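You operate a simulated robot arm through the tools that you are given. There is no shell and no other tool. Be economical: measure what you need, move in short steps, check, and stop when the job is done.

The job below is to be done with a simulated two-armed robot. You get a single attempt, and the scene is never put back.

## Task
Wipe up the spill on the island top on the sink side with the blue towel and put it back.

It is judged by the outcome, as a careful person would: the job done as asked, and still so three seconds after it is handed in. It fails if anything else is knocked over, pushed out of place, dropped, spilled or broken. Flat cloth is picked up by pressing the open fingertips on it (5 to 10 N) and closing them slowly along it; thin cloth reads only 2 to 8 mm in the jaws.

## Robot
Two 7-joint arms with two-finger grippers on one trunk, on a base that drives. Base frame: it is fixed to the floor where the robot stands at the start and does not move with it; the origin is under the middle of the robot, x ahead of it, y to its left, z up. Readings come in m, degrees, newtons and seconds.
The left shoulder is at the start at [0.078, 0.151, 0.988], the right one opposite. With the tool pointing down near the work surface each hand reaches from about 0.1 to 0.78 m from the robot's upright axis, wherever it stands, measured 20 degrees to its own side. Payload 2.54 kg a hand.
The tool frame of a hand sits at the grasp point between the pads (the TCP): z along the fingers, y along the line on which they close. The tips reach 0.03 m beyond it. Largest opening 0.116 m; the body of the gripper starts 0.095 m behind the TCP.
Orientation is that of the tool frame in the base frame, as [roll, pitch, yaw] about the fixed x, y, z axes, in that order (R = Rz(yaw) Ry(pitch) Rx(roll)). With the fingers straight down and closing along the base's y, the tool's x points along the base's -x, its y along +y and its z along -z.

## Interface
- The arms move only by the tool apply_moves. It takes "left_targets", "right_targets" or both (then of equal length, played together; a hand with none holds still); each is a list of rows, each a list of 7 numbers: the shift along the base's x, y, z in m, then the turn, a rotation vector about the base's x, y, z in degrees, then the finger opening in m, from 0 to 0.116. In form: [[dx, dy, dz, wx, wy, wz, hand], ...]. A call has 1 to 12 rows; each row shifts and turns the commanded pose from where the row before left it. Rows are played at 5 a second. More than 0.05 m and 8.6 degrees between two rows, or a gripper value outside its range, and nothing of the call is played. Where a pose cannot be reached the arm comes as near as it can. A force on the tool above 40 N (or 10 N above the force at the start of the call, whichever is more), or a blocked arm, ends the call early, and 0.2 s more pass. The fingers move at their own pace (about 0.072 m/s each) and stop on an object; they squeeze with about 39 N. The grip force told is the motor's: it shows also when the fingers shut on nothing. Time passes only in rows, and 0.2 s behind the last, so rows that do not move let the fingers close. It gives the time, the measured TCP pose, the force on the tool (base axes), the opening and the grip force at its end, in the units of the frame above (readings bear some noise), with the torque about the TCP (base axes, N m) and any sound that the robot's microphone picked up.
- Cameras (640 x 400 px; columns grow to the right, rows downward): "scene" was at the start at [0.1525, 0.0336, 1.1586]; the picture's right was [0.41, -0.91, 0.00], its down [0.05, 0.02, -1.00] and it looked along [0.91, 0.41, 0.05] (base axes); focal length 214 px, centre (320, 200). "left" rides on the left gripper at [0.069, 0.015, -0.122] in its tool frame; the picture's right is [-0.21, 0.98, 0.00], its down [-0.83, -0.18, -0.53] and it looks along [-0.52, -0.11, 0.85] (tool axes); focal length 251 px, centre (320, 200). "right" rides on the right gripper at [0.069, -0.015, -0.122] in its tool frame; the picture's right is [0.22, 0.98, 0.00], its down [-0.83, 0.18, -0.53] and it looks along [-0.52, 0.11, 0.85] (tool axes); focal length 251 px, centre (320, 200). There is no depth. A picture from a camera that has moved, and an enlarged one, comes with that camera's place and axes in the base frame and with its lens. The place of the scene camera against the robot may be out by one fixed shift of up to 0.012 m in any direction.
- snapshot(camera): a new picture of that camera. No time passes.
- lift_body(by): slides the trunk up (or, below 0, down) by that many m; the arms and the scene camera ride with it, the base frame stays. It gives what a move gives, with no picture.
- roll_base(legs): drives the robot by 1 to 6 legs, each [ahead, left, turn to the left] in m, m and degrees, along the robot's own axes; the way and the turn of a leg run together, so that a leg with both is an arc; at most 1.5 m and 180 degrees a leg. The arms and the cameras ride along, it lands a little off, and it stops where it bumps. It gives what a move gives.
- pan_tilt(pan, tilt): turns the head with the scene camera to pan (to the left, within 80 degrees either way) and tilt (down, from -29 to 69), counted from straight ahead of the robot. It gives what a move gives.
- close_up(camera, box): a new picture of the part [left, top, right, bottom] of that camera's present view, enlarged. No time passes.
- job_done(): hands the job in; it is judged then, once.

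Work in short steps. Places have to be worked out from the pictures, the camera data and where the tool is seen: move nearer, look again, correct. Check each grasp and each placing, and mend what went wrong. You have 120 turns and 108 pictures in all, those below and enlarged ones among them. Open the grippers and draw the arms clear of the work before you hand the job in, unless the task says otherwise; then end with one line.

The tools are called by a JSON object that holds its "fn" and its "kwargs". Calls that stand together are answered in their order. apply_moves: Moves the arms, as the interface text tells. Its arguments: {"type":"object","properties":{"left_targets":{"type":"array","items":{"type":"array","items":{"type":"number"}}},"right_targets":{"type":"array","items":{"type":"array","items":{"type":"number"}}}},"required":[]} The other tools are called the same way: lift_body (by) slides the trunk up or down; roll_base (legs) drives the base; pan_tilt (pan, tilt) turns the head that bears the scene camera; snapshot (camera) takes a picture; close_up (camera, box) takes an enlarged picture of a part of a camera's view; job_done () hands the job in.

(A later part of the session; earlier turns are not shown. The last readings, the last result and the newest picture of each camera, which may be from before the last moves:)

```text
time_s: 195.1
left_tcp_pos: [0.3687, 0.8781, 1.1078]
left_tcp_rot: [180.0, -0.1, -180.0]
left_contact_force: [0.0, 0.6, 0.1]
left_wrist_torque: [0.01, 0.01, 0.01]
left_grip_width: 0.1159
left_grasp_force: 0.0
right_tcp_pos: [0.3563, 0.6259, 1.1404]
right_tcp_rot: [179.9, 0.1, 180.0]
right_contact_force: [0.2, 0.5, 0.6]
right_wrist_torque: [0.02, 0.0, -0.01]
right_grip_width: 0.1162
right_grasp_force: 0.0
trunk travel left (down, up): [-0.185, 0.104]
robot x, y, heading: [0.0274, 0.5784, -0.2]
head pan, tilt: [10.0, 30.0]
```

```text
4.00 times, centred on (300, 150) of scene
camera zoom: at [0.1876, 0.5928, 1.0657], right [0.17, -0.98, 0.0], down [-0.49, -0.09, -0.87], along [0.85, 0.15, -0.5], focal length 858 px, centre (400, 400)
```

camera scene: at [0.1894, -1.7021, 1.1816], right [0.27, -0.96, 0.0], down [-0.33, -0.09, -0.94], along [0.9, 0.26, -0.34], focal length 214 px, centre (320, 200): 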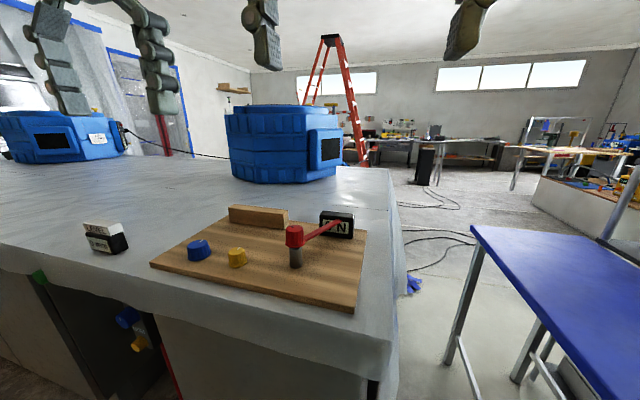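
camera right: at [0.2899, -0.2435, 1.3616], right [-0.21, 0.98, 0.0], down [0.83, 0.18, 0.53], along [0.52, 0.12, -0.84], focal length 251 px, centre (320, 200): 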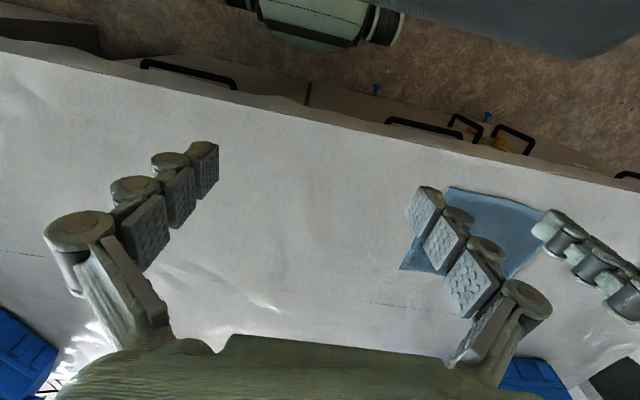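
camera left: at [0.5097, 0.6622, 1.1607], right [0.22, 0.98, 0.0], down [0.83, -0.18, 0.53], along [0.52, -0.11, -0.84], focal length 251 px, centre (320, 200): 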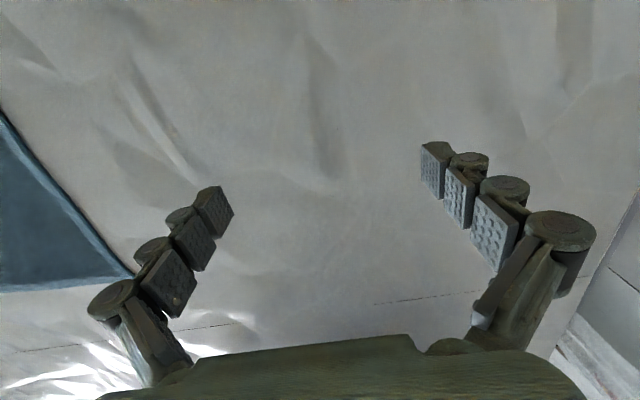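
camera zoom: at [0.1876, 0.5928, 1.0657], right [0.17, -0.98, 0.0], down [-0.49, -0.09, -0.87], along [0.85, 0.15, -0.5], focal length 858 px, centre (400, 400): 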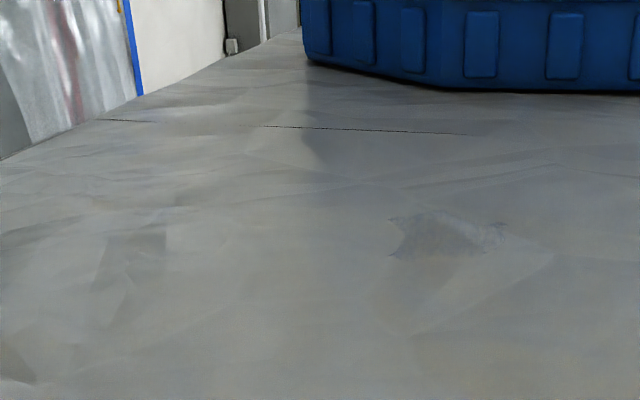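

The bluish, speckled film is clearly persistent, spanning about x 0.62–0.71 and y 0.61–0.69, with its centre at (0.665, 0.65). I take this as the spill. The towel covers x 0.50–0.755, y 0.06–0.38. I'll position the robot at y≈0.38 and bring both hands over the towel's left and right edges.

{"fn": "lift_body", "kwargs": {"by": 0.04}}

{"fn": "roll_base", "kwargs": {"legs": [[0, -0.2, 0]]}}

{"fn": "apply_moves", "kwargs": {"left_targets": [[0.03, -0.036, 0, 0, 0, 0, 0.05], [0.03, -0.036, 0, 0, 0, 0, 0.05], [0.03, -0.036, 0, 0, 0, 0, 0.05], [0.03, -0.036, 0, 0, 0, 0, 0.05], [0.03, -0.036, 0, 0, 0, 0, 0.05], [0.03, -0.036, 0, 0, 0, 0, 0.05], [0.03, -0.036, 0, 0, 0, 0, 0.05], [0.03, -0.036, 0, 0, 0, 0, 0.05], [0.02, -0.036, 0, 0, 0, 0, 0.05]], "right_targets": [[0.03, -0.036, -0.003, 0, 0, 0, 0.05], [0.03, -0.036, -0.003, 0, 0, 0, 0.05], [0.03, -0.036, -0.003, 0, 0, 0, 0.05], [0.03, -0.036, -0.003, 0, 0, 0, 0.05], [0.03, -0.036, -0.003, 0, 0, 0, 0.05], [0.03, -0.036, -0.003, 0, 0, 0, 0.05], [0.03, -0.036, -0.003, 0, 0, 0, 0.05], [0.03, -0.036, -0.003, 0, 0, 0, 0.05], [0.03, -0.04, -0.003, 0, 0, 0, 0.05]]}}

{"fn": "pan_tilt", "kwargs": {"pan": -15, "tilt": 40}}

{"fn": "snapshot", "kwargs": {"camera": "scene"}}

```text
time_s: 195.9
left_tcp_pos: [0.3697, 0.8781, 1.1473]
left_tcp_rot: [-180.0, 0.1, 179.9]
left_contact_force: [0.6, -1.4, -0.3]
left_wrist_torque: [-0.02, 0.02, 0.0]
left_grip_width: 0.1158
left_grasp_force: 0.1
right_tcp_pos: [0.3582, 0.6268, 1.1791]
right_tcp_rot: [179.9, 0.0, 180.0]
right_contact_force: [-0.1, 0.6, -0.6]
right_wrist_torque: [0.0, 0.03, 0.0]
right_grip_width: 0.1165
right_grasp_force: 0.0
trunk travel left (down, up): [-0.225, 0.064]
robot x, y, heading: [0.0252, 0.5794, -0.2]
head pan, tilt: [10.0, 30.0]
```

```text
time_s: 198.4
left_tcp_pos: [0.3701, 0.6781, 1.1483]
left_tcp_rot: [-180.0, -0.1, -180.0]
left_contact_force: [-0.4, 0.2, 0.2]
left_wrist_torque: [0.03, 0.0, 0.04]
left_grip_width: 0.1158
left_grasp_force: 0.0
right_tcp_pos: [0.3574, 0.4262, 1.1793]
right_tcp_rot: [179.9, 0.0, 179.9]
right_contact_force: [-0.9, -0.2, 0.3]
right_wrist_torque: [0.04, -0.01, -0.03]
right_grip_width: 0.1158
right_grasp_force: 0.1
trunk travel left (down, up): [-0.225, 0.064]
robot x, y, heading: [0.0274, 0.3829, 0.0]
head pan, tilt: [10.0, 30.0]
```

```text
time_s: 200.4
left_tcp_pos: [0.5204, 0.5142, 1.0834]
left_tcp_rot: [-179.8, 0.0, -179.9]
left_contact_force: [-0.5, -0.1, 0.2]
left_wrist_torque: [-0.01, 0.02, -0.03]
left_grip_width: 0.0497
left_grasp_force: 0.1
left hand out of reach, approached as far as the arm can: row 4, 5, 6, 7, 8, 9
right_tcp_pos: [0.6278, 0.0971, 1.1523]
right_tcp_rot: [-180.0, 0.0, -180.0]
right_contact_force: [0.3, 0.0, -0.4]
right_wrist_torque: [0.0, 0.01, 0.03]
right_grip_width: 0.05
right_grasp_force: 0.1
trunk travel left (down, up): [-0.225, 0.064]
robot x, y, heading: [0.0278, 0.3782, 0.2]
head pan, tilt: [10.0, 30.0]
```

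```text
time_s: 201.3
left_tcp_pos: [0.5189, 0.5144, 1.0837]
left_tcp_rot: [-179.9, 0.0, -179.9]
left_contact_force: [0.3, 0.6, 0.4]
left_wrist_torque: [-0.02, 0.02, 0.02]
left_grip_width: 0.0502
left_grasp_force: 0.1
right_tcp_pos: [0.6281, 0.0967, 1.1531]
right_tcp_rot: [179.9, 0.0, 180.0]
right_contact_force: [-0.1, -0.7, 0.1]
right_wrist_torque: [0.0, 0.01, 0.01]
right_grip_width: 0.0499
right_grasp_force: 0.1
trunk travel left (down, up): [-0.225, 0.064]
robot x, y, heading: [0.028, 0.3781, -0.1]
head pan, tilt: [-15.0, 40.0]
```

```text
43 pictures are left
camera scene: at [0.1809, 0.355, 1.0902], right [-0.26, -0.97, 0.0], down [-0.62, 0.17, -0.77], along [0.74, -0.2, -0.64], focal length 214 px, centre (320, 200)
```

scene: 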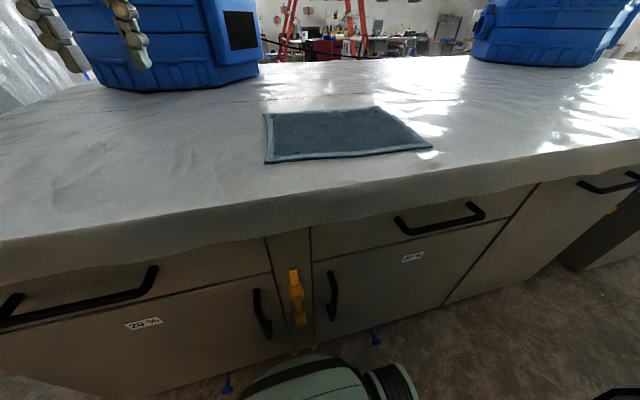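

The left hand can't reach that close to my centreline. With the robot at y≈0.10 the hands would be at relative y +0.26 and −0.01, which both can reach, so I'll shift the hands back left relative to the base.

{"fn": "apply_moves", "kwargs": {"left_targets": [[0, 0.036, 0, 0, 0, 0, 0.05], [0, 0.036, 0, 0, 0, 0, 0.05], [0, 0.036, 0, 0, 0, 0, 0.05], [0, 0.036, 0, 0, 0, 0, 0.05], [0, 0.036, 0, 0, 0, 0, 0.05], [0, 0.036, 0, 0, 0, 0, 0.05], [0, 0.036, 0, 0, 0, 0, 0.05], [0, 0.036, 0, 0, 0, 0, 0.05]], "right_targets": [[0, 0.034, 0, 0, 0, 0, 0.05], [0, 0.034, 0, 0, 0, 0, 0.05], [0, 0.034, 0, 0, 0, 0, 0.05], [0, 0.034, 0, 0, 0, 0, 0.05], [0, 0.034, 0, 0, 0, 0, 0.05], [0, 0.034, 0, 0, 0, 0, 0.05], [0, 0.034, 0, 0, 0, 0, 0.05], [0, 0.034, 0, 0, 0, 0, 0.05]]}}

```text
time_s: 203.1
left_tcp_pos: [0.5194, 0.8046, 1.0853]
left_tcp_rot: [-179.9, 0.0, 180.0]
left_contact_force: [-0.1, -0.5, -0.7]
left_wrist_torque: [-0.03, -0.04, -0.02]
left_grip_width: 0.05
left_grasp_force: 0.1
right_tcp_pos: [0.6274, 0.3701, 1.1502]
right_tcp_rot: [179.9, 0.3, 179.9]
right_contact_force: [0.7, -0.4, -0.3]
right_wrist_torque: [-0.02, 0.0, 0.03]
right_grip_width: 0.0498
right_grasp_force: 0.1
trunk travel left (down, up): [-0.225, 0.064]
robot x, y, heading: [0.0297, 0.3784, -0.1]
head pan, tilt: [-15.0, 40.0]
```

The commanded pose reset to the actual one. I'll move the left hand to relative (0.60, 0.26) and then drive the base to y≈0.10.

{"fn": "apply_moves", "kwargs": {"left_targets": [[0.03, -0.03, 0.01, 0, 0, 0, 0.05], [0.03, -0.03, 0.01, 0, 0, 0, 0.05], [0.03, -0.03, 0.01, 0, 0, 0, 0.05], [0.02, -0.035, 0.01, 0, 0, 0, 0.05], [0, -0.035, 0, 0, 0, 0, 0.05]]}}

{"fn": "roll_base", "kwargs": {"legs": [[0, -0.275, 0]]}}

{"fn": "pan_tilt", "kwargs": {"pan": 10, "tilt": 35}}

{"fn": "snapshot", "kwargs": {"camera": "scene"}}

{"fn": "snapshot", "kwargs": {"camera": "left"}}

{"fn": "snapshot", "kwargs": {"camera": "right"}}

```text
time_s: 204.3
left_tcp_pos: [0.6124, 0.6499, 1.1074]
left_tcp_rot: [179.9, 0.1, -179.9]
left_contact_force: [-0.8, -0.8, -0.7]
left_wrist_torque: [0.0, 0.01, 0.0]
left_grip_width: 0.0502
left_grasp_force: 0.1
left hand out of reach, approached as far as the arm can: row 4, 5
right_tcp_pos: [0.6275, 0.3674, 1.1505]
right_tcp_rot: [179.8, 0.2, 179.9]
right_contact_force: [0.0, 1.2, 0.6]
right_wrist_torque: [0.01, 0.02, 0.02]
right_grip_width: 0.0502
right_grasp_force: 0.0
trunk travel left (down, up): [-0.225, 0.064]
robot x, y, heading: [0.0267, 0.3846, -0.0]
head pan, tilt: [-15.0, 40.0]
```

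```text
time_s: 207.6
left_tcp_pos: [0.6114, 0.3768, 1.1089]
left_tcp_rot: [-180.0, 0.1, 180.0]
left_contact_force: [-1.0, -0.2, -0.8]
left_wrist_torque: [0.01, 0.02, -0.03]
left_grip_width: 0.0497
left_grasp_force: 0.1
right_tcp_pos: [0.627, 0.0968, 1.1508]
right_tcp_rot: [179.8, 0.2, -180.0]
right_contact_force: [0.2, 0.5, -0.4]
right_wrist_torque: [0.03, 0.01, 0.02]
right_grip_width: 0.0501
right_grasp_force: 0.0
trunk travel left (down, up): [-0.225, 0.064]
robot x, y, heading: [0.0292, 0.1082, 0.0]
head pan, tilt: [-15.0, 40.0]
```

```text
time_s: 208.4
left_tcp_pos: [0.6117, 0.3761, 1.108]
left_tcp_rot: [-179.9, 0.1, -179.9]
left_contact_force: [0.0, 0.0, -0.2]
left_wrist_torque: [0.0, 0.01, 0.0]
left_grip_width: 0.0499
left_grasp_force: 0.1
right_tcp_pos: [0.6272, 0.0958, 1.1504]
right_tcp_rot: [179.9, 0.2, 180.0]
right_contact_force: [-0.3, 0.1, -0.9]
right_wrist_torque: [0.01, 0.0, 0.0]
right_grip_width: 0.0498
right_grasp_force: 0.0
trunk travel left (down, up): [-0.225, 0.064]
robot x, y, heading: [0.0255, 0.1058, 0.2]
head pan, tilt: [10.0, 35.0]
```

```text
42 pictures are left
camera scene: at [0.1857, 0.1195, 1.0977], right [0.17, -0.98, 0.0], down [-0.56, -0.1, -0.82], along [0.81, 0.14, -0.57], focal length 214 px, centre (320, 200)
```

scene: 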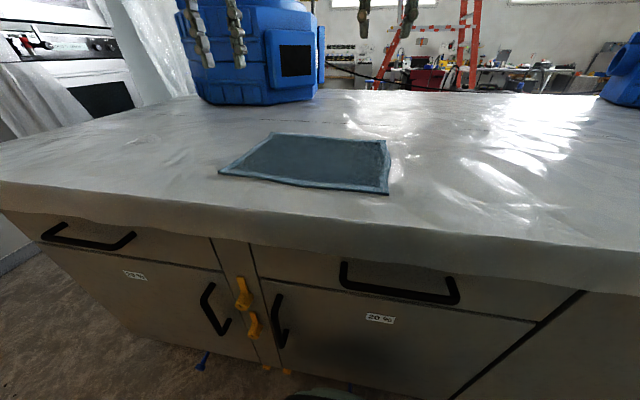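

```text
41 pictures are left
camera left: at [0.5416, 0.3931, 1.2294], right [0.21, 0.98, 0.0], down [0.82, -0.18, 0.54], along [0.52, -0.11, -0.84], focal length 251 px, centre (320, 200)
```

left: 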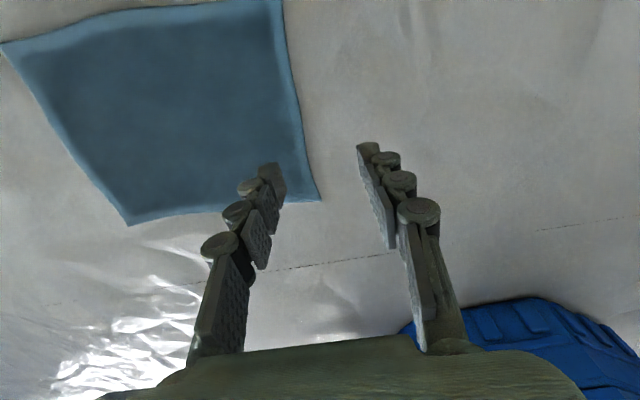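

```text
40 pictures are left
camera right: at [0.5584, 0.0795, 1.2731], right [-0.22, 0.98, 0.0], down [0.82, 0.18, 0.54], along [0.52, 0.12, -0.84], focal length 251 px, centre (320, 200)
```

right: 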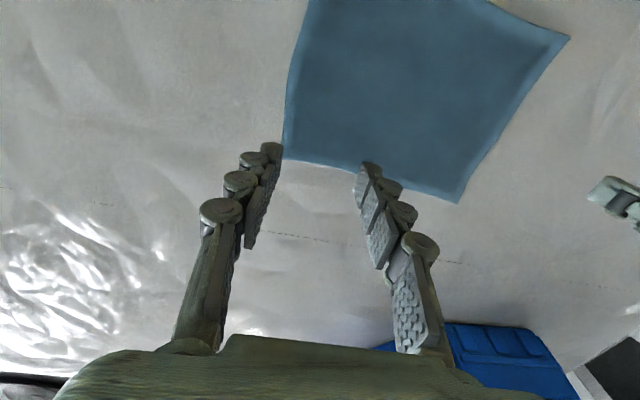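

The towel corners come out at left edge y≈0.36, right edge y≈0.045, with x from 0.49 to 0.74. I'll shift the base 5 cm right, set the hands at y 0.325 and 0.09, and descend to just above the cloth.

{"fn": "roll_base", "kwargs": {"legs": [[0, -0.05, 0]]}}

{"fn": "apply_moves", "kwargs": {"left_targets": [[0, 0, -0.03, 0, 0, 0, 0.05], [0, 0, -0.03, 0, 0, 0, 0.05], [0, 0, -0.03, 0, 0, 0, 0.05], [0, 0, -0.03, 0, 0, 0, 0.05], [0, 0, -0.03, 0, 0, 0, 0.05], [0, 0, 0, 0, 0, 0, 0.05]], "right_targets": [[-0.003, 0.009, -0.038, 0, 0, 0, 0.05], [-0.003, 0.009, -0.038, 0, 0, 0, 0.05], [-0.003, 0.009, -0.038, 0, 0, 0, 0.05], [-0.003, 0.009, -0.038, 0, 0, 0, 0.05], [-0.003, 0.009, -0.038, 0, 0, 0, 0.05], [0, 0, 0, 0, 0, 0, 0.05]]}}

{"fn": "snapshot", "kwargs": {"camera": "scene"}}

```text
time_s: 209.6
left_tcp_pos: [0.6125, 0.3274, 1.1077]
left_tcp_rot: [-179.7, 0.1, -179.9]
left_contact_force: [-1.2, -1.2, -0.3]
left_wrist_torque: [-0.01, 0.0, 0.0]
left_grip_width: 0.0499
left_grasp_force: 0.1
right_tcp_pos: [0.6272, 0.0453, 1.1516]
right_tcp_rot: [179.8, 0.2, -179.9]
right_contact_force: [-0.3, -0.1, -0.6]
right_wrist_torque: [0.04, 0.01, 0.01]
right_grip_width: 0.05
right_grasp_force: 0.1
trunk travel left (down, up): [-0.225, 0.064]
robot x, y, heading: [0.0332, 0.0571, -0.0]
head pan, tilt: [10.0, 35.0]
```

```text
time_s: 211.0
left_tcp_pos: [0.6102, 0.3281, 0.9567]
left_tcp_rot: [-179.9, 0.1, -179.9]
left_contact_force: [-0.9, 1.0, 0.5]
left_wrist_torque: [-0.01, 0.02, 0.0]
left_grip_width: 0.0502
left_grasp_force: 0.0
right_tcp_pos: [0.6126, 0.0916, 0.9612]
right_tcp_rot: [179.8, 0.3, 180.0]
right_contact_force: [-0.6, 0.3, -0.2]
right_wrist_torque: [0.04, 0.0, -0.01]
right_grip_width: 0.05
right_grasp_force: 0.1
trunk travel left (down, up): [-0.225, 0.064]
robot x, y, heading: [0.0294, 0.0534, 0.1]
head pan, tilt: [10.0, 35.0]
```

```text
39 pictures are left
camera scene: at [0.1856, 0.0697, 1.0978], right [0.18, -0.98, 0.0], down [-0.56, -0.1, -0.82], along [0.81, 0.14, -0.57], focal length 214 px, centre (320, 200)
```

scene: 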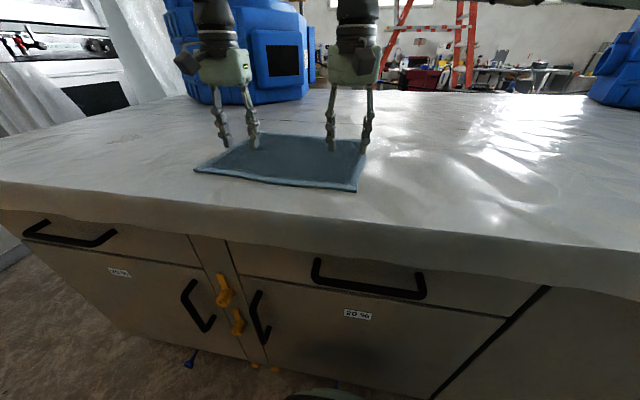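

The left outer finger looks slightly off the cloth, so I'll move both hands inward a little and lower gently to about the expected contact height.

{"fn": "apply_moves", "kwargs": {"left_targets": [[0, -0.016, 0, 0, 0, 0, 0.05], [0, 0, -0.006, 0, 0, 0, 0.05], [0, 0, -0.006, 0, 0, 0, 0.05], [0, 0, -0.004, 0, 0, 0, 0.05], [0, 0, 0, 0, 0, 0, 0.05]], "right_targets": [[0, 0.008, 0, 0, 0, 0, 0.05], [0, 0, -0.007, 0, 0, 0, 0.05], [0, 0, -0.007, 0, 0, 0, 0.05], [0, 0, -0.006, 0, 0, 0, 0.05], [0, 0, 0, 0, 0, 0, 0.05]]}}

```text
time_s: 212.2
left_tcp_pos: [0.6086, 0.3086, 0.9486]
left_tcp_rot: [-179.5, 0.8, -179.9]
left_contact_force: [5.8, -9.4, 34.1]
left_wrist_torque: [-0.94, -0.1, 0.12]
left_grip_width: 0.0577
left_grasp_force: 12.2
right_tcp_pos: [0.6083, 0.1019, 0.9472]
right_tcp_rot: [179.3, 0.7, -179.7]
right_contact_force: [1.6, 12.0, 35.0]
right_wrist_torque: [1.07, -0.04, -0.1]
right_grip_width: 0.0528
right_grasp_force: 12.9
trunk travel left (down, up): [-0.225, 0.064]
robot x, y, heading: [0.0287, 0.0539, 0.3]
head pan, tilt: [10.0, 35.0]
```

Contact is at TCP z≈0.949, but the force is too high at 34 N. I'll ease off to around 7 N.

{"fn": "apply_moves", "kwargs": {"left_targets": [[0, 0, 0.006, 0, 0, 0, 0.05], [0, 0, 0, 0, 0, 0, 0.05]], "right_targets": [[0, 0, 0.006, 0, 0, 0, 0.05], [0, 0, 0, 0, 0, 0, 0.05]]}}

```text
time_s: 212.8
left_tcp_pos: [0.6075, 0.3114, 0.9512]
left_tcp_rot: [179.9, 0.2, -179.9]
left_contact_force: [-3.9, -4.4, 22.0]
left_wrist_torque: [-0.61, 0.13, -0.11]
left_grip_width: 0.0549
left_grasp_force: 6.4
right_tcp_pos: [0.6086, 0.0987, 0.9484]
right_tcp_rot: [179.9, 0.4, -179.9]
right_contact_force: [-1.8, 6.9, 18.5]
right_wrist_torque: [0.46, 0.09, 0.02]
right_grip_width: 0.0514
right_grasp_force: 7.7
trunk travel left (down, up): [-0.225, 0.064]
robot x, y, heading: [0.0267, 0.0548, -0.2]
head pan, tilt: [10.0, 35.0]
```

Still about 20 N, so I'll ease off a bit more and then close slowly.

{"fn": "apply_moves", "kwargs": {"left_targets": [[0, 0, 0.005, 0, 0, 0, 0.055], [0, 0, 0, 0, 0, 0, 0.055]], "right_targets": [[0, 0, 0.004, 0, 0, 0, 0.052], [0, 0, 0, 0, 0, 0, 0.052]]}}

```text
time_s: 213.4
left_tcp_pos: [0.6107, 0.3133, 0.9504]
left_tcp_rot: [180.0, 0.0, -179.7]
left_contact_force: [0.3, -0.9, 3.3]
left_wrist_torque: [-0.04, 0.02, -0.01]
left_grip_width: 0.0557
left_grasp_force: 0.2
right_tcp_pos: [0.612, 0.0985, 0.9497]
right_tcp_rot: [180.0, 0.2, 180.0]
right_contact_force: [-0.8, 0.3, 7.3]
right_wrist_torque: [0.07, 0.08, 0.03]
right_grip_width: 0.0527
right_grasp_force: 2.9
trunk travel left (down, up): [-0.225, 0.064]
robot x, y, heading: [0.0263, 0.0548, 0.2]
head pan, tilt: [10.0, 35.0]
```

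Forces are 3 N and 7 N. I'll press the left slightly and close both slowly.

{"fn": "apply_moves", "kwargs": {"left_targets": [[0, 0, -0.002, 0, 0, 0, 0.052], [0, 0, 0, 0, 0, 0, 0.046], [0, 0, 0, 0, 0, 0, 0.04], [0, 0, 0, 0, 0, 0, 0.034], [0, 0, 0, 0, 0, 0, 0.028], [0, 0, 0, 0, 0, 0, 0.022], [0, 0, 0, 0, 0, 0, 0.016], [0, 0, 0, 0, 0, 0, 0.01], [0, 0, 0, 0, 0, 0, 0.004], [0, 0, 0, 0, 0, 0, 0], [0, 0, 0, 0, 0, 0, 0]], "right_targets": [[0, 0, 0, 0, 0, 0, 0.05], [0, 0, 0, 0, 0, 0, 0.045], [0, 0, 0, 0, 0, 0, 0.04], [0, 0, 0, 0, 0, 0, 0.034], [0, 0, 0, 0, 0, 0, 0.028], [0, 0, 0, 0, 0, 0, 0.022], [0, 0, 0, 0, 0, 0, 0.016], [0, 0, 0, 0, 0, 0, 0.01], [0, 0, 0, 0, 0, 0, 0.004], [0, 0, 0, 0, 0, 0, 0], [0, 0, 0, 0, 0, 0, 0]]}}

{"fn": "snapshot", "kwargs": {"camera": "scene"}}

{"fn": "close_up", "kwargs": {"camera": "scene", "box": [160, 80, 400, 230]}}

```text
time_s: 215.8
left_tcp_pos: [0.6098, 0.3105, 0.9515]
left_tcp_rot: [-179.9, 0.2, -179.9]
left_contact_force: [-0.7, -7.0, 5.6]
left_wrist_torque: [-0.18, 0.02, -0.01]
left_grip_width: 0.0041
left_grasp_force: 32.3
right_tcp_pos: [0.6118, 0.1005, 0.9516]
right_tcp_rot: [179.8, 0.3, -179.9]
right_contact_force: [0.1, 5.7, 3.5]
right_wrist_torque: [0.2, -0.01, -0.03]
right_grip_width: 0.0047
right_grasp_force: 32.7
trunk travel left (down, up): [-0.225, 0.064]
robot x, y, heading: [0.0259, 0.0579, 0.0]
head pan, tilt: [10.0, 35.0]
```

```text
38 pictures are left
camera scene: at [0.1849, 0.0695, 1.0979], right [0.18, -0.98, 0.0], down [-0.56, -0.1, -0.82], along [0.81, 0.14, -0.57], focal length 214 px, centre (320, 200)
```

scene: 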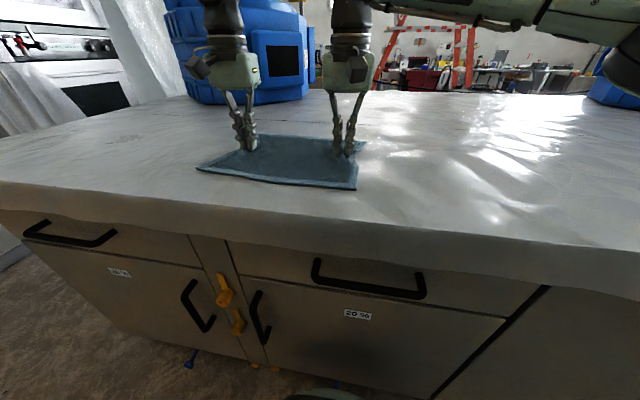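

```text
2.67 times, centred on (280, 155) of scene
camera zoom: at [0.1849, 0.0695, 1.0979], right [0.18, -0.98, 0.0], down [-0.56, -0.1, -0.82], along [0.81, 0.14, -0.57], focal length 572 px, centre (427, 320)
```

zoom: 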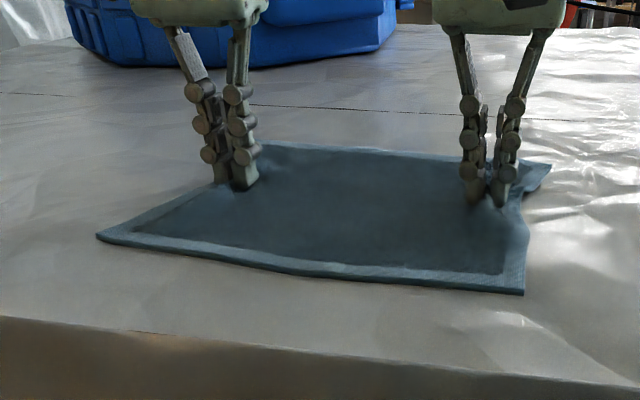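

Both jaws hold cloth (4.1 and 4.7 mm), and the speckled patch is visible again at (130,138). I'll lift the towel 5 cm and check.

{"fn": "apply_moves", "kwargs": {"left_targets": [[0, 0, 0.015, 0, 0, 0, 0], [0, 0, 0.02, 0, 0, 0, 0], [0, 0, 0.02, 0, 0, 0, 0], [0, 0, 0, 0, 0, 0, 0]], "right_targets": [[0, 0, 0.015, 0, 0, 0, 0], [0, 0, 0.02, 0, 0, 0, 0], [0, 0, 0.02, 0, 0, 0, 0], [0, 0, 0, 0, 0, 0, 0]]}}

{"fn": "close_up", "kwargs": {"camera": "scene", "box": [80, 70, 400, 270]}}

```text
time_s: 216.8
left_tcp_pos: [0.6125, 0.312, 1.0061]
left_tcp_rot: [-179.9, 0.1, -179.8]
left_contact_force: [-0.5, -7.2, 0.8]
left_wrist_torque: [-0.24, 0.05, -0.03]
left_grip_width: 0.0037
left_grasp_force: 33.1
right_tcp_pos: [0.6118, 0.0995, 1.006]
right_tcp_rot: [179.8, 0.2, -179.8]
right_contact_force: [0.4, 5.9, 0.3]
right_wrist_torque: [0.2, 0.01, -0.04]
right_grip_width: 0.0044
right_grasp_force: 32.7
trunk travel left (down, up): [-0.225, 0.064]
robot x, y, heading: [0.0258, 0.0564, -0.1]
head pan, tilt: [10.0, 35.0]
```

```text
2.00 times, centred on (240, 170) of scene
camera zoom: at [0.1859, 0.0697, 1.0977], right [0.18, -0.98, 0.0], down [-0.56, -0.1, -0.82], along [0.81, 0.14, -0.57], focal length 429 px, centre (480, 260)
```

zoom: 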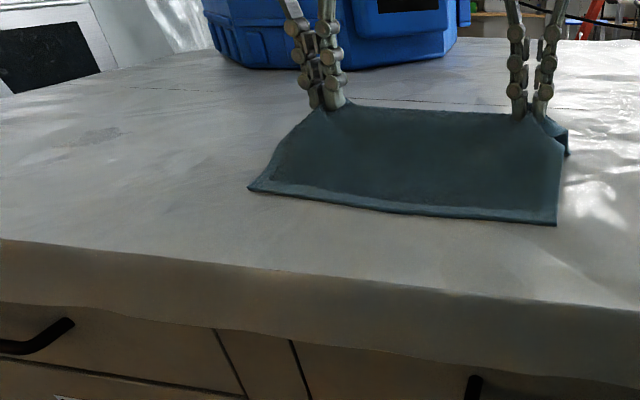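

The towel is lifted and taut, and the speckled patch is visible at about (0.66, 0.67). I'll drive the base 0.46 m left to bring the towel over it.

{"fn": "roll_base", "kwargs": {"legs": [[0, 0.46, 0]]}}

{"fn": "close_up", "kwargs": {"camera": "scene", "box": [80, 70, 400, 270]}}

```text
time_s: 221.8
left_tcp_pos: [0.6106, 0.7739, 1.006]
left_tcp_rot: [-179.9, 0.1, -180.0]
left_contact_force: [0.3, -7.1, -0.4]
left_wrist_torque: [-0.21, 0.01, 0.01]
left_grip_width: 0.0039
left_grasp_force: 32.6
right_tcp_pos: [0.6122, 0.5599, 1.0061]
right_tcp_rot: [179.8, 0.1, 180.0]
right_contact_force: [0.0, 6.5, 0.1]
right_wrist_torque: [0.17, 0.01, -0.05]
right_grip_width: 0.0047
right_grasp_force: 33.0
trunk travel left (down, up): [-0.225, 0.064]
robot x, y, heading: [0.0265, 0.5196, 0.1]
head pan, tilt: [10.0, 35.0]
```

```text
2.00 times, centred on (240, 170) of scene
camera zoom: at [0.1851, 0.5318, 1.0977], right [0.17, -0.98, 0.0], down [-0.56, -0.1, -0.82], along [0.81, 0.14, -0.57], focal length 429 px, centre (480, 260)
```

zoom: 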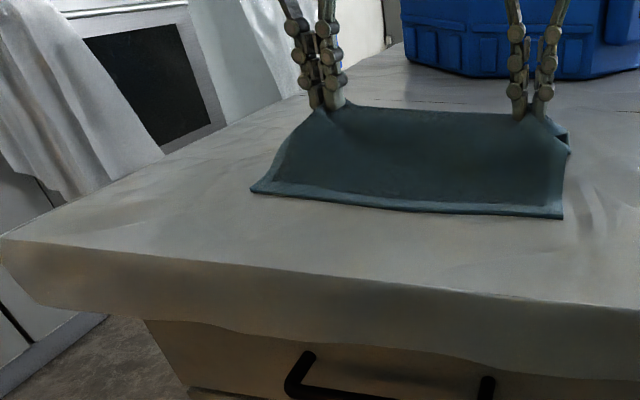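

Now I'll lower the towel onto the spill.

{"fn": "apply_moves", "kwargs": {"left_targets": [[0, 0, -0.02, 0, 0, 0, 0], [0, -0.003, -0.02, 0, 0, 0, 0], [0, 0, -0.013, 0, 0, 0, 0], [0, 0, 0, 0, 0, 0, 0]], "right_targets": [[0, 0, -0.02, 0, 0, 0, 0], [0, 0.003, -0.02, 0, 0, 0, 0], [0, 0, -0.013, 0, 0, 0, 0], [0, 0, 0, 0, 0, 0, 0]]}}

```text
time_s: 222.8
left_tcp_pos: [0.6109, 0.7694, 0.952]
left_tcp_rot: [-179.9, 0.3, -180.0]
left_contact_force: [-0.2, -0.8, 0.6]
left_wrist_torque: [-0.02, 0.02, -0.01]
left_grip_width: 0.0038
left_grasp_force: 32.8
right_tcp_pos: [0.612, 0.565, 0.9538]
right_tcp_rot: [179.7, 0.2, 179.9]
right_contact_force: [0.9, 2.0, 1.0]
right_wrist_torque: [0.04, 0.0, 0.0]
right_grip_width: 0.0042
right_grasp_force: 33.3
trunk travel left (down, up): [-0.225, 0.064]
robot x, y, heading: [0.0288, 0.5152, 0.2]
head pan, tilt: [10.0, 35.0]
```

I'll press slightly further and check the force.

{"fn": "apply_moves", "kwargs": {"left_targets": [[0, 0, -0.004, 0, 0, 0, 0], [0, 0, 0, 0, 0, 0, 0]], "right_targets": [[0, 0, -0.005, 0, 0, 0, 0], [0, 0, 0, 0, 0, 0, 0]]}}

```text
time_s: 223.4
left_tcp_pos: [0.6104, 0.7698, 0.9506]
left_tcp_rot: [-179.9, 0.4, -179.9]
left_contact_force: [1.9, 0.1, 10.5]
left_wrist_torque: [-0.05, -0.05, -0.02]
left_grip_width: 0.0037
left_grasp_force: 32.4
right_tcp_pos: [0.6109, 0.5645, 0.9502]
right_tcp_rot: [179.7, 0.6, 179.9]
right_contact_force: [3.0, 2.5, 14.6]
right_wrist_torque: [0.03, -0.07, 0.0]
right_grip_width: 0.0048
right_grasp_force: 33.2
trunk travel left (down, up): [-0.225, 0.064]
robot x, y, heading: [0.0292, 0.519, 0.1]
head pan, tilt: [10.0, 35.0]
```

The force is 10–15 N. I'll wipe with strokes back and forth in x, then sideways in y.

{"fn": "apply_moves", "kwargs": {"left_targets": [[0.02, 0, 0, 0, 0, 0, 0], [0.02, 0, 0, 0, 0, 0, 0], [0.02, 0, 0, 0, 0, 0, 0], [0.02, 0, 0, 0, 0, 0, 0], [-0.02, 0, 0, 0, 0, 0, 0], [-0.02, 0, 0, 0, 0, 0, 0], [-0.02, 0, 0, 0, 0, 0, 0], [-0.02, 0, 0, 0, 0, 0, 0], [-0.02, 0, 0, 0, 0, 0, 0], [-0.02, 0, 0, 0, 0, 0, 0], [0.02, 0, 0, 0, 0, 0, 0], [0.02, 0, 0, 0, 0, 0, 0]], "right_targets": [[0.02, 0, 0, 0, 0, 0, 0], [0.02, 0, 0, 0, 0, 0, 0], [0.02, 0, 0, 0, 0, 0, 0], [0.02, 0, 0, 0, 0, 0, 0], [-0.02, 0, 0, 0, 0, 0, 0], [-0.02, 0, 0, 0, 0, 0, 0], [-0.02, 0, 0, 0, 0, 0, 0], [-0.02, 0, 0, 0, 0, 0, 0], [-0.02, 0, 0, 0, 0, 0, 0], [-0.02, 0, 0, 0, 0, 0, 0], [0.02, 0, 0, 0, 0, 0, 0], [0.02, 0, 0, 0, 0, 0, 0]]}}

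{"fn": "apply_moves", "kwargs": {"left_targets": [[0, 0.02, 0, 0, 0, 0, 0], [0, 0.02, 0, 0, 0, 0, 0], [0, 0.02, 0, 0, 0, 0, 0], [0, -0.02, 0, 0, 0, 0, 0], [0, -0.02, 0, 0, 0, 0, 0], [0, -0.02, 0, 0, 0, 0, 0], [0, -0.02, 0, 0, 0, 0, 0], [0, -0.02, 0, 0, 0, 0, 0], [0, 0.02, 0, 0, 0, 0, 0], [0, 0.02, 0, 0, 0, 0, 0]], "right_targets": [[0, 0.02, 0, 0, 0, 0, 0], [0, 0.02, 0, 0, 0, 0, 0], [0, 0.02, 0, 0, 0, 0, 0], [0, -0.02, 0, 0, 0, 0, 0], [0, -0.02, 0, 0, 0, 0, 0], [0, -0.02, 0, 0, 0, 0, 0], [0, -0.02, 0, 0, 0, 0, 0], [0, -0.02, 0, 0, 0, 0, 0], [0, 0.02, 0, 0, 0, 0, 0], [0, 0.02, 0, 0, 0, 0, 0]]}}

{"fn": "snapshot", "kwargs": {"camera": "scene"}}

```text
time_s: 226.0
left_tcp_pos: [0.6042, 0.7716, 0.9513]
left_tcp_rot: [-179.9, 0.4, -179.9]
left_contact_force: [-2.6, -3.0, 11.2]
left_wrist_torque: [-0.11, 0.05, 0.01]
left_grip_width: 0.0036
left_grasp_force: 32.7
left hand out of reach, approached as far as the arm can: row 4
right_tcp_pos: [0.6079, 0.5643, 0.9511]
right_tcp_rot: [179.8, 0.5, -179.8]
right_contact_force: [-6.3, 2.6, 24.2]
right_wrist_torque: [0.04, 0.2, -0.02]
right_grip_width: 0.0043
right_grasp_force: 33.6
trunk travel left (down, up): [-0.225, 0.064]
robot x, y, heading: [0.0287, 0.5196, 0.2]
head pan, tilt: [10.0, 35.0]
```

```text
time_s: 228.2
left_tcp_pos: [0.6052, 0.7703, 0.9516]
left_tcp_rot: [180.0, 0.4, -179.9]
left_contact_force: [0.8, -6.0, 12.8]
left_wrist_torque: [-0.21, -0.05, 0.0]
left_grip_width: 0.0038
left_grasp_force: 32.7
right_tcp_pos: [0.6098, 0.563, 0.9505]
right_tcp_rot: [179.8, 0.4, -180.0]
right_contact_force: [-1.2, -1.4, 24.3]
right_wrist_torque: [-0.08, 0.02, -0.02]
right_grip_width: 0.0042
right_grasp_force: 33.2
trunk travel left (down, up): [-0.225, 0.064]
robot x, y, heading: [0.0261, 0.5203, 0.0]
head pan, tilt: [10.0, 35.0]
```

```text
34 pictures are left
camera scene: at [0.1821, 0.5304, 1.0984], right [0.17, -0.98, 0.0], down [-0.56, -0.1, -0.82], along [0.81, 0.14, -0.57], focal length 214 px, centre (320, 200)
```

scene: 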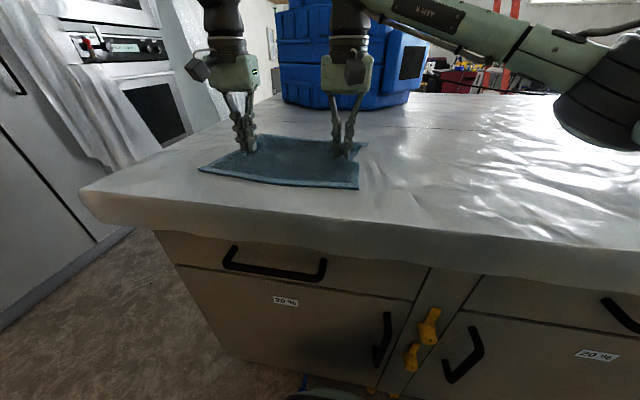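

The strokes are done. I'll lift, drive back to the towel's home position, and compare the spot in the same view as before.

{"fn": "apply_moves", "kwargs": {"left_targets": [[0, 0, 0.02, 0, 0, 0, 0], [0, 0, 0.02, 0, 0, 0, 0], [0, 0, 0.018, 0, 0, 0, 0]], "right_targets": [[0, 0, 0.02, 0, 0, 0, 0], [0, 0, 0.02, 0, 0, 0, 0], [0, 0, 0.018, 0, 0, 0, 0]]}}

{"fn": "roll_base", "kwargs": {"legs": [[0, -0.46, 0]]}}

{"fn": "close_up", "kwargs": {"camera": "scene", "box": [80, 70, 400, 270]}}

{"fn": "close_up", "kwargs": {"camera": "scene", "box": [50, 100, 210, 200]}}

```text
time_s: 229.0
left_tcp_pos: [0.6057, 0.7728, 1.0066]
left_tcp_rot: [-179.9, 0.1, -179.8]
left_contact_force: [-0.2, -3.1, 1.1]
left_wrist_torque: [-0.15, -0.01, -0.02]
left_grip_width: 0.0042
left_grasp_force: 32.7
right_tcp_pos: [0.6109, 0.5644, 1.0058]
right_tcp_rot: [179.9, 0.1, 180.0]
right_contact_force: [0.0, 2.7, -0.6]
right_wrist_torque: [0.12, -0.04, -0.03]
right_grip_width: 0.0046
right_grasp_force: 33.0
trunk travel left (down, up): [-0.225, 0.064]
robot x, y, heading: [0.0276, 0.5195, 0.6]
head pan, tilt: [10.0, 35.0]
```

```text
time_s: 234.0
left_tcp_pos: [0.6072, 0.3108, 1.0067]
left_tcp_rot: [-179.9, 0.1, -179.6]
left_contact_force: [0.7, -3.6, 1.1]
left_wrist_torque: [-0.1, -0.03, -0.02]
left_grip_width: 0.0039
left_grasp_force: 32.8
right_tcp_pos: [0.613, 0.1034, 1.0053]
right_tcp_rot: [179.8, 0.1, -179.8]
right_contact_force: [-0.6, 3.6, -0.9]
right_wrist_torque: [0.08, 0.0, -0.01]
right_grip_width: 0.0045
right_grasp_force: 33.4
trunk travel left (down, up): [-0.225, 0.064]
robot x, y, heading: [0.0281, 0.0555, 0.4]
head pan, tilt: [10.0, 35.0]
```

```text
2.00 times, centred on (240, 170) of scene
camera zoom: at [0.1867, 0.0682, 1.0978], right [0.18, -0.98, 0.0], down [-0.56, -0.1, -0.82], along [0.81, 0.15, -0.57], focal length 429 px, centre (480, 260)
```

zoom: 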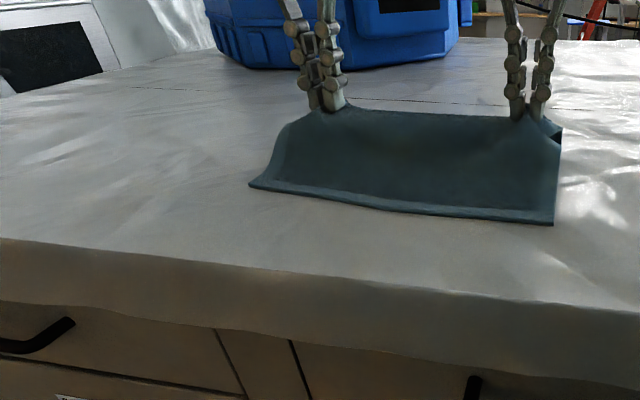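

```text
4.00 times, centred on (130, 150) of scene
camera zoom: at [0.1867, 0.0682, 1.0978], right [0.18, -0.98, 0.0], down [-0.56, -0.1, -0.82], along [0.81, 0.15, -0.57], focal length 858 px, centre (1080, 400)
```

zoom: 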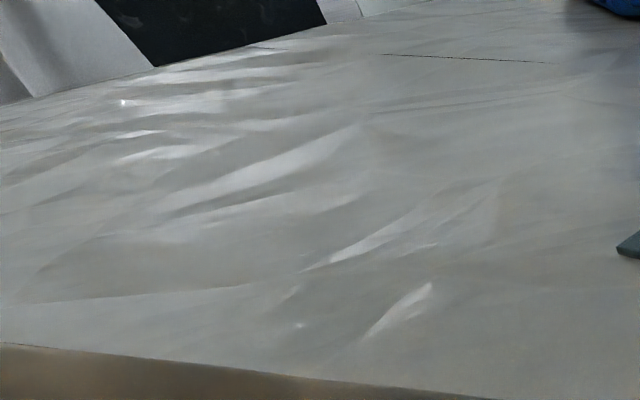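

The speckled patch has vanished from the same view, so that was the spill and it is being wiped. For thoroughness I'll make one more pass with wider strokes.

{"fn": "roll_base", "kwargs": {"legs": [[0, 0.44, 0]]}}

{"fn": "apply_moves", "kwargs": {"left_targets": [[0, 0, -0.02, 0, 0, 0, 0], [0, 0, -0.02, 0, 0, 0, 0], [0, 0, -0.014, 0, 0, 0, 0], [0, 0, -0.003, 0, 0, 0, 0], [0, 0, 0, 0, 0, 0, 0]], "right_targets": [[0, 0, -0.02, 0, 0, 0, 0], [0, 0, -0.02, 0, 0, 0, 0], [0, 0, -0.014, 0, 0, 0, 0], [0, 0, -0.002, 0, 0, 0, 0], [0, 0, 0, 0, 0, 0, 0]]}}

{"fn": "apply_moves", "kwargs": {"left_targets": [[0.015, 0.01, 0, 0, 0, 0, 0], [0.015, 0.01, 0, 0, 0, 0, 0], [0.015, 0.01, 0, 0, 0, 0, 0], [-0.02, 0.01, 0, 0, 0, 0, 0], [-0.025, 0.01, 0, 0, 0, 0, 0], [-0.025, 0.01, 0, 0, 0, 0, 0], [-0.02, 0.01, 0, 0, 0, 0, 0], [0.03, -0.01, 0, 0, 0, 0, 0], [0.03, -0.02, 0, 0, 0, 0, 0], [0.02, -0.02, 0, 0, 0, 0, 0], [-0.02, -0.02, 0, 0, 0, 0, 0], [-0.015, 0, 0, 0, 0, 0, 0]], "right_targets": [[0.015, 0.01, 0, 0, 0, 0, 0], [0.015, 0.01, 0, 0, 0, 0, 0], [0.015, 0.01, 0, 0, 0, 0, 0], [-0.02, 0.01, 0, 0, 0, 0, 0], [-0.025, 0.01, 0, 0, 0, 0, 0], [-0.025, 0.01, 0, 0, 0, 0, 0], [-0.02, 0.01, 0, 0, 0, 0, 0], [0.03, -0.01, 0, 0, 0, 0, 0], [0.03, -0.02, 0, 0, 0, 0, 0], [0.02, -0.02, 0, 0, 0, 0, 0], [-0.02, -0.02, 0, 0, 0, 0, 0], [-0.015, 0, 0, 0, 0, 0, 0]]}}

```text
time_s: 238.8
left_tcp_pos: [0.6037, 0.7521, 1.0062]
left_tcp_rot: [-179.9, 0.1, -179.6]
left_contact_force: [0.7, -3.6, 0.1]
left_wrist_torque: [-0.13, -0.03, -0.03]
left_grip_width: 0.0036
left_grasp_force: 32.7
right_tcp_pos: [0.6109, 0.545, 1.006]
right_tcp_rot: [179.9, 0.1, -179.5]
right_contact_force: [0.3, 3.3, 0.5]
right_wrist_torque: [0.08, 0.01, -0.02]
right_grip_width: 0.0047
right_grasp_force: 33.6
trunk travel left (down, up): [-0.225, 0.064]
robot x, y, heading: [0.0259, 0.4954, 0.5]
head pan, tilt: [10.0, 35.0]
```

```text
time_s: 239.9
left_tcp_pos: [0.6035, 0.7525, 0.9505]
left_tcp_rot: [-179.9, 0.4, -179.6]
left_contact_force: [0.9, -2.3, 9.5]
left_wrist_torque: [-0.11, -0.07, 0.0]
left_grip_width: 0.0039
left_grasp_force: 32.8
right_tcp_pos: [0.6082, 0.5459, 0.9511]
right_tcp_rot: [179.6, 0.3, -179.6]
right_contact_force: [0.1, 2.7, 12.9]
right_wrist_torque: [0.14, -0.07, -0.02]
right_grip_width: 0.0043
right_grasp_force: 33.2
trunk travel left (down, up): [-0.225, 0.064]
robot x, y, heading: [0.0269, 0.4958, 0.4]
head pan, tilt: [10.0, 35.0]
```

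```text
time_s: 242.6
left_tcp_pos: [0.6036, 0.7521, 0.9517]
left_tcp_rot: [-179.9, 0.3, -179.5]
left_contact_force: [2.4, -3.7, 15.8]
left_wrist_torque: [-0.04, -0.05, 0.01]
left_grip_width: 0.0037
left_grasp_force: 32.9
right_tcp_pos: [0.6083, 0.5441, 0.9505]
right_tcp_rot: [179.8, 0.3, -179.6]
right_contact_force: [1.0, 3.7, 8.0]
right_wrist_torque: [0.08, -0.03, 0.04]
right_grip_width: 0.0042
right_grasp_force: 32.9
trunk travel left (down, up): [-0.225, 0.064]
robot x, y, heading: [0.0225, 0.4966, 0.6]
head pan, tilt: [10.0, 35.0]
```

The second pass is done. I'll lift, return to the home position, and look again at the wiped spot.

{"fn": "apply_moves", "kwargs": {"left_targets": [[0, 0, 0.02, 0, 0, 0, 0], [0, 0, 0.02, 0, 0, 0, 0], [0, 0, 0.018, 0, 0, 0, 0]], "right_targets": [[0, 0, 0.02, 0, 0, 0, 0], [0, 0, 0.02, 0, 0, 0, 0], [0, 0, 0.018, 0, 0, 0, 0]]}}

{"fn": "roll_base", "kwargs": {"legs": [[0.003, -0.44, -0.5]]}}

{"fn": "snapshot", "kwargs": {"camera": "scene"}}

```text
time_s: 243.3
left_tcp_pos: [0.6034, 0.7519, 1.0059]
left_tcp_rot: [-179.9, 0.1, -179.5]
left_contact_force: [-0.4, -3.4, 0.5]
left_wrist_torque: [-0.05, 0.01, 0.0]
left_grip_width: 0.0038
left_grasp_force: 32.7
right_tcp_pos: [0.6092, 0.5459, 1.0086]
right_tcp_rot: [179.8, 0.2, -179.6]
right_contact_force: [0.3, 2.8, 0.3]
right_wrist_torque: [0.09, -0.03, -0.02]
right_grip_width: 0.0045
right_grasp_force: 34.0
trunk travel left (down, up): [-0.225, 0.064]
robot x, y, heading: [0.023, 0.4967, 0.5]
head pan, tilt: [10.0, 35.0]
```

```text
time_s: 248.1
left_tcp_pos: [0.6098, 0.3056, 1.0071]
left_tcp_rot: [-179.9, 0.2, 179.8]
left_contact_force: [0.0, -3.8, -1.4]
left_wrist_torque: [-0.12, 0.01, -0.04]
left_grip_width: 0.0045
left_grasp_force: 34.4
right_tcp_pos: [0.614, 0.0975, 1.0089]
right_tcp_rot: [179.9, 0.2, 179.8]
right_contact_force: [0.3, 2.5, -0.4]
right_wrist_torque: [0.08, 0.01, 0.03]
right_grip_width: 0.0044
right_grasp_force: 33.5
trunk travel left (down, up): [-0.225, 0.064]
robot x, y, heading: [0.026, 0.0567, 0.0]
head pan, tilt: [10.0, 35.0]
```

```text
31 pictures are left
camera scene: at [0.1878, 0.0679, 1.0978], right [0.17, -0.99, 0.0], down [-0.57, -0.1, -0.82], along [0.81, 0.14, -0.57], focal length 214 px, centre (320, 200)
```

scene: 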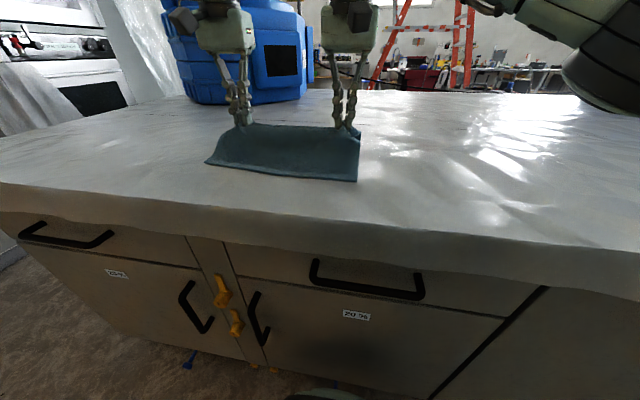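

The towel is above its home. I see a hint of something near (110,140), so I'll zoom there before setting the towel down.

{"fn": "close_up", "kwargs": {"camera": "scene", "box": [60, 100, 220, 200]}}

{"fn": "close_up", "kwargs": {"camera": "scene", "box": [80, 70, 400, 270]}}

```text
4.00 times, centred on (140, 150) of scene
camera zoom: at [0.1878, 0.0679, 1.0978], right [0.17, -0.99, 0.0], down [-0.57, -0.1, -0.82], along [0.81, 0.14, -0.57], focal length 858 px, centre (1040, 400)
```

zoom: 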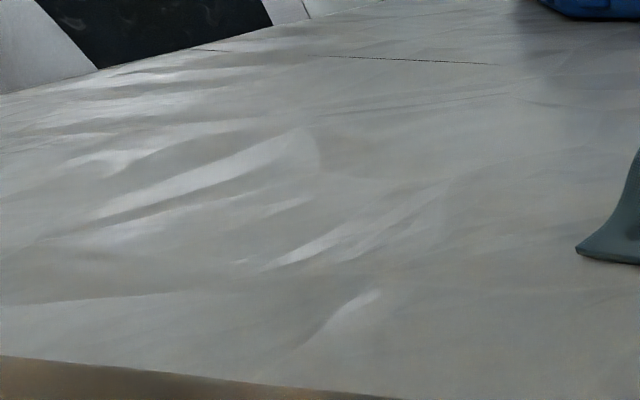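

```text
2.00 times, centred on (240, 170) of scene
camera zoom: at [0.1878, 0.0679, 1.0978], right [0.17, -0.99, 0.0], down [-0.57, -0.1, -0.82], along [0.81, 0.14, -0.57], focal length 429 px, centre (480, 260)
```

zoom: 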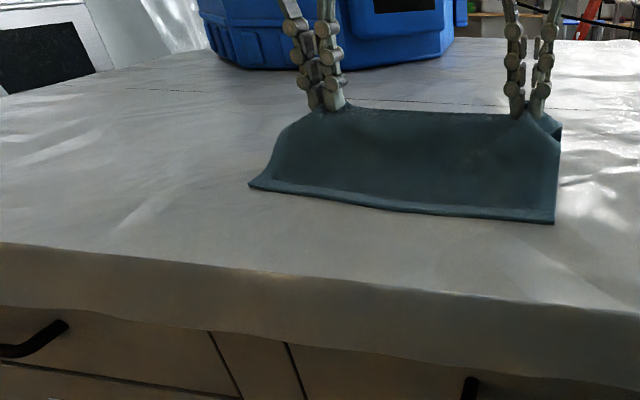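

The spot is clean. I'll lower the towel at its original place, spreading slightly to keep it flat, then open slowly.

{"fn": "apply_moves", "kwargs": {"left_targets": [[0, 0.003, -0.02, 0, 0, 0, 0], [0, 0.003, -0.02, 0, 0, 0, 0], [0, 0, -0.014, 0, 0, 0, 0], [0, 0, 0, 0, 0, 0, 0]], "right_targets": [[0, 0.002, -0.02, 0, 0, 0, 0], [0, 0.001, -0.02, 0, 0, 0, 0], [0, 0, -0.016, 0, 0, 0, 0], [0, 0, 0, 0, 0, 0, 0]]}}

{"fn": "apply_moves", "kwargs": {"left_targets": [[0, 0, 0, 0, 0, 0, 0.01], [0, 0, 0, 0, 0, 0, 0.02], [0, 0, 0, 0, 0, 0, 0.03], [0, 0, 0, 0, 0, 0, 0.04], [0, 0, 0, 0, 0, 0, 0.05], [0, 0, 0, 0, 0, 0, 0.054], [0, 0, 0.02, 0, 0, 0, 0.054], [0, 0, 0.03, 0, 0, 0, 0.054], [0, 0, 0.03, 0, 0, 0, 0.054]], "right_targets": [[0, 0, 0, 0, 0, 0, 0.01], [0, 0, 0, 0, 0, 0, 0.02], [0, 0, 0, 0, 0, 0, 0.03], [0, 0, 0, 0, 0, 0, 0.04], [0, 0, 0, 0, 0, 0, 0.05], [0, 0, 0, 0, 0, 0, 0.054], [0, 0, 0.02, 0, 0, 0, 0.054], [0, 0, 0.03, 0, 0, 0, 0.054], [0, 0, 0.03, 0, 0, 0, 0.054]]}}

{"fn": "close_up", "kwargs": {"camera": "scene", "box": [80, 70, 400, 270]}}

```text
time_s: 249.1
left_tcp_pos: [0.6096, 0.3115, 0.954]
left_tcp_rot: [-179.9, 0.4, 179.8]
left_contact_force: [1.3, -4.9, 14.8]
left_wrist_torque: [-0.15, -0.22, -0.03]
left_grip_width: 0.0039
left_grasp_force: 33.0
right_tcp_pos: [0.6141, 0.102, 0.953]
right_tcp_rot: [179.7, 0.4, 179.8]
right_contact_force: [0.6, 5.8, 1.3]
right_wrist_torque: [0.18, 0.02, 0.01]
right_grip_width: 0.0048
right_grasp_force: 32.7
trunk travel left (down, up): [-0.225, 0.064]
robot x, y, heading: [0.0319, 0.0588, -0.4]
head pan, tilt: [10.0, 35.0]
```

```text
time_s: 251.1
left_tcp_pos: [0.6093, 0.3127, 1.0334]
left_tcp_rot: [-179.9, 0.1, 179.8]
left_contact_force: [-0.6, 0.0, -0.3]
left_wrist_torque: [0.01, 0.0, -0.02]
left_grip_width: 0.054
left_grasp_force: 0.1
right_tcp_pos: [0.6155, 0.1024, 1.0325]
right_tcp_rot: [179.9, 0.2, 179.9]
right_contact_force: [-0.3, -0.2, 0.4]
right_wrist_torque: [0.03, 0.01, 0.0]
right_grip_width: 0.0541
right_grasp_force: 0.0
trunk travel left (down, up): [-0.225, 0.064]
robot x, y, heading: [0.0293, 0.0568, -0.5]
head pan, tilt: [10.0, 35.0]
```

```text
2.00 times, centred on (240, 170) of scene
camera zoom: at [0.1875, 0.0681, 1.0977], right [0.17, -0.99, 0.0], down [-0.56, -0.1, -0.82], along [0.81, 0.14, -0.57], focal length 429 px, centre (480, 260)
```

zoom: 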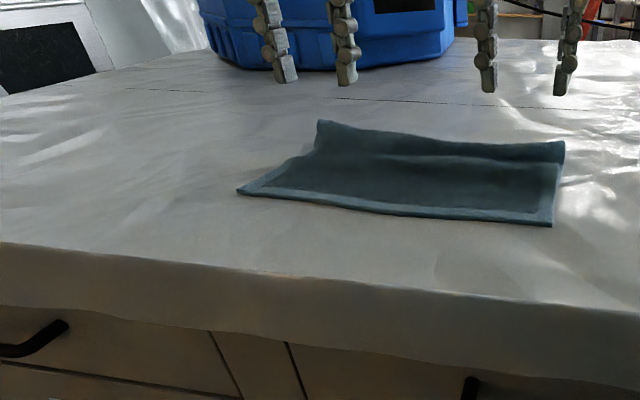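

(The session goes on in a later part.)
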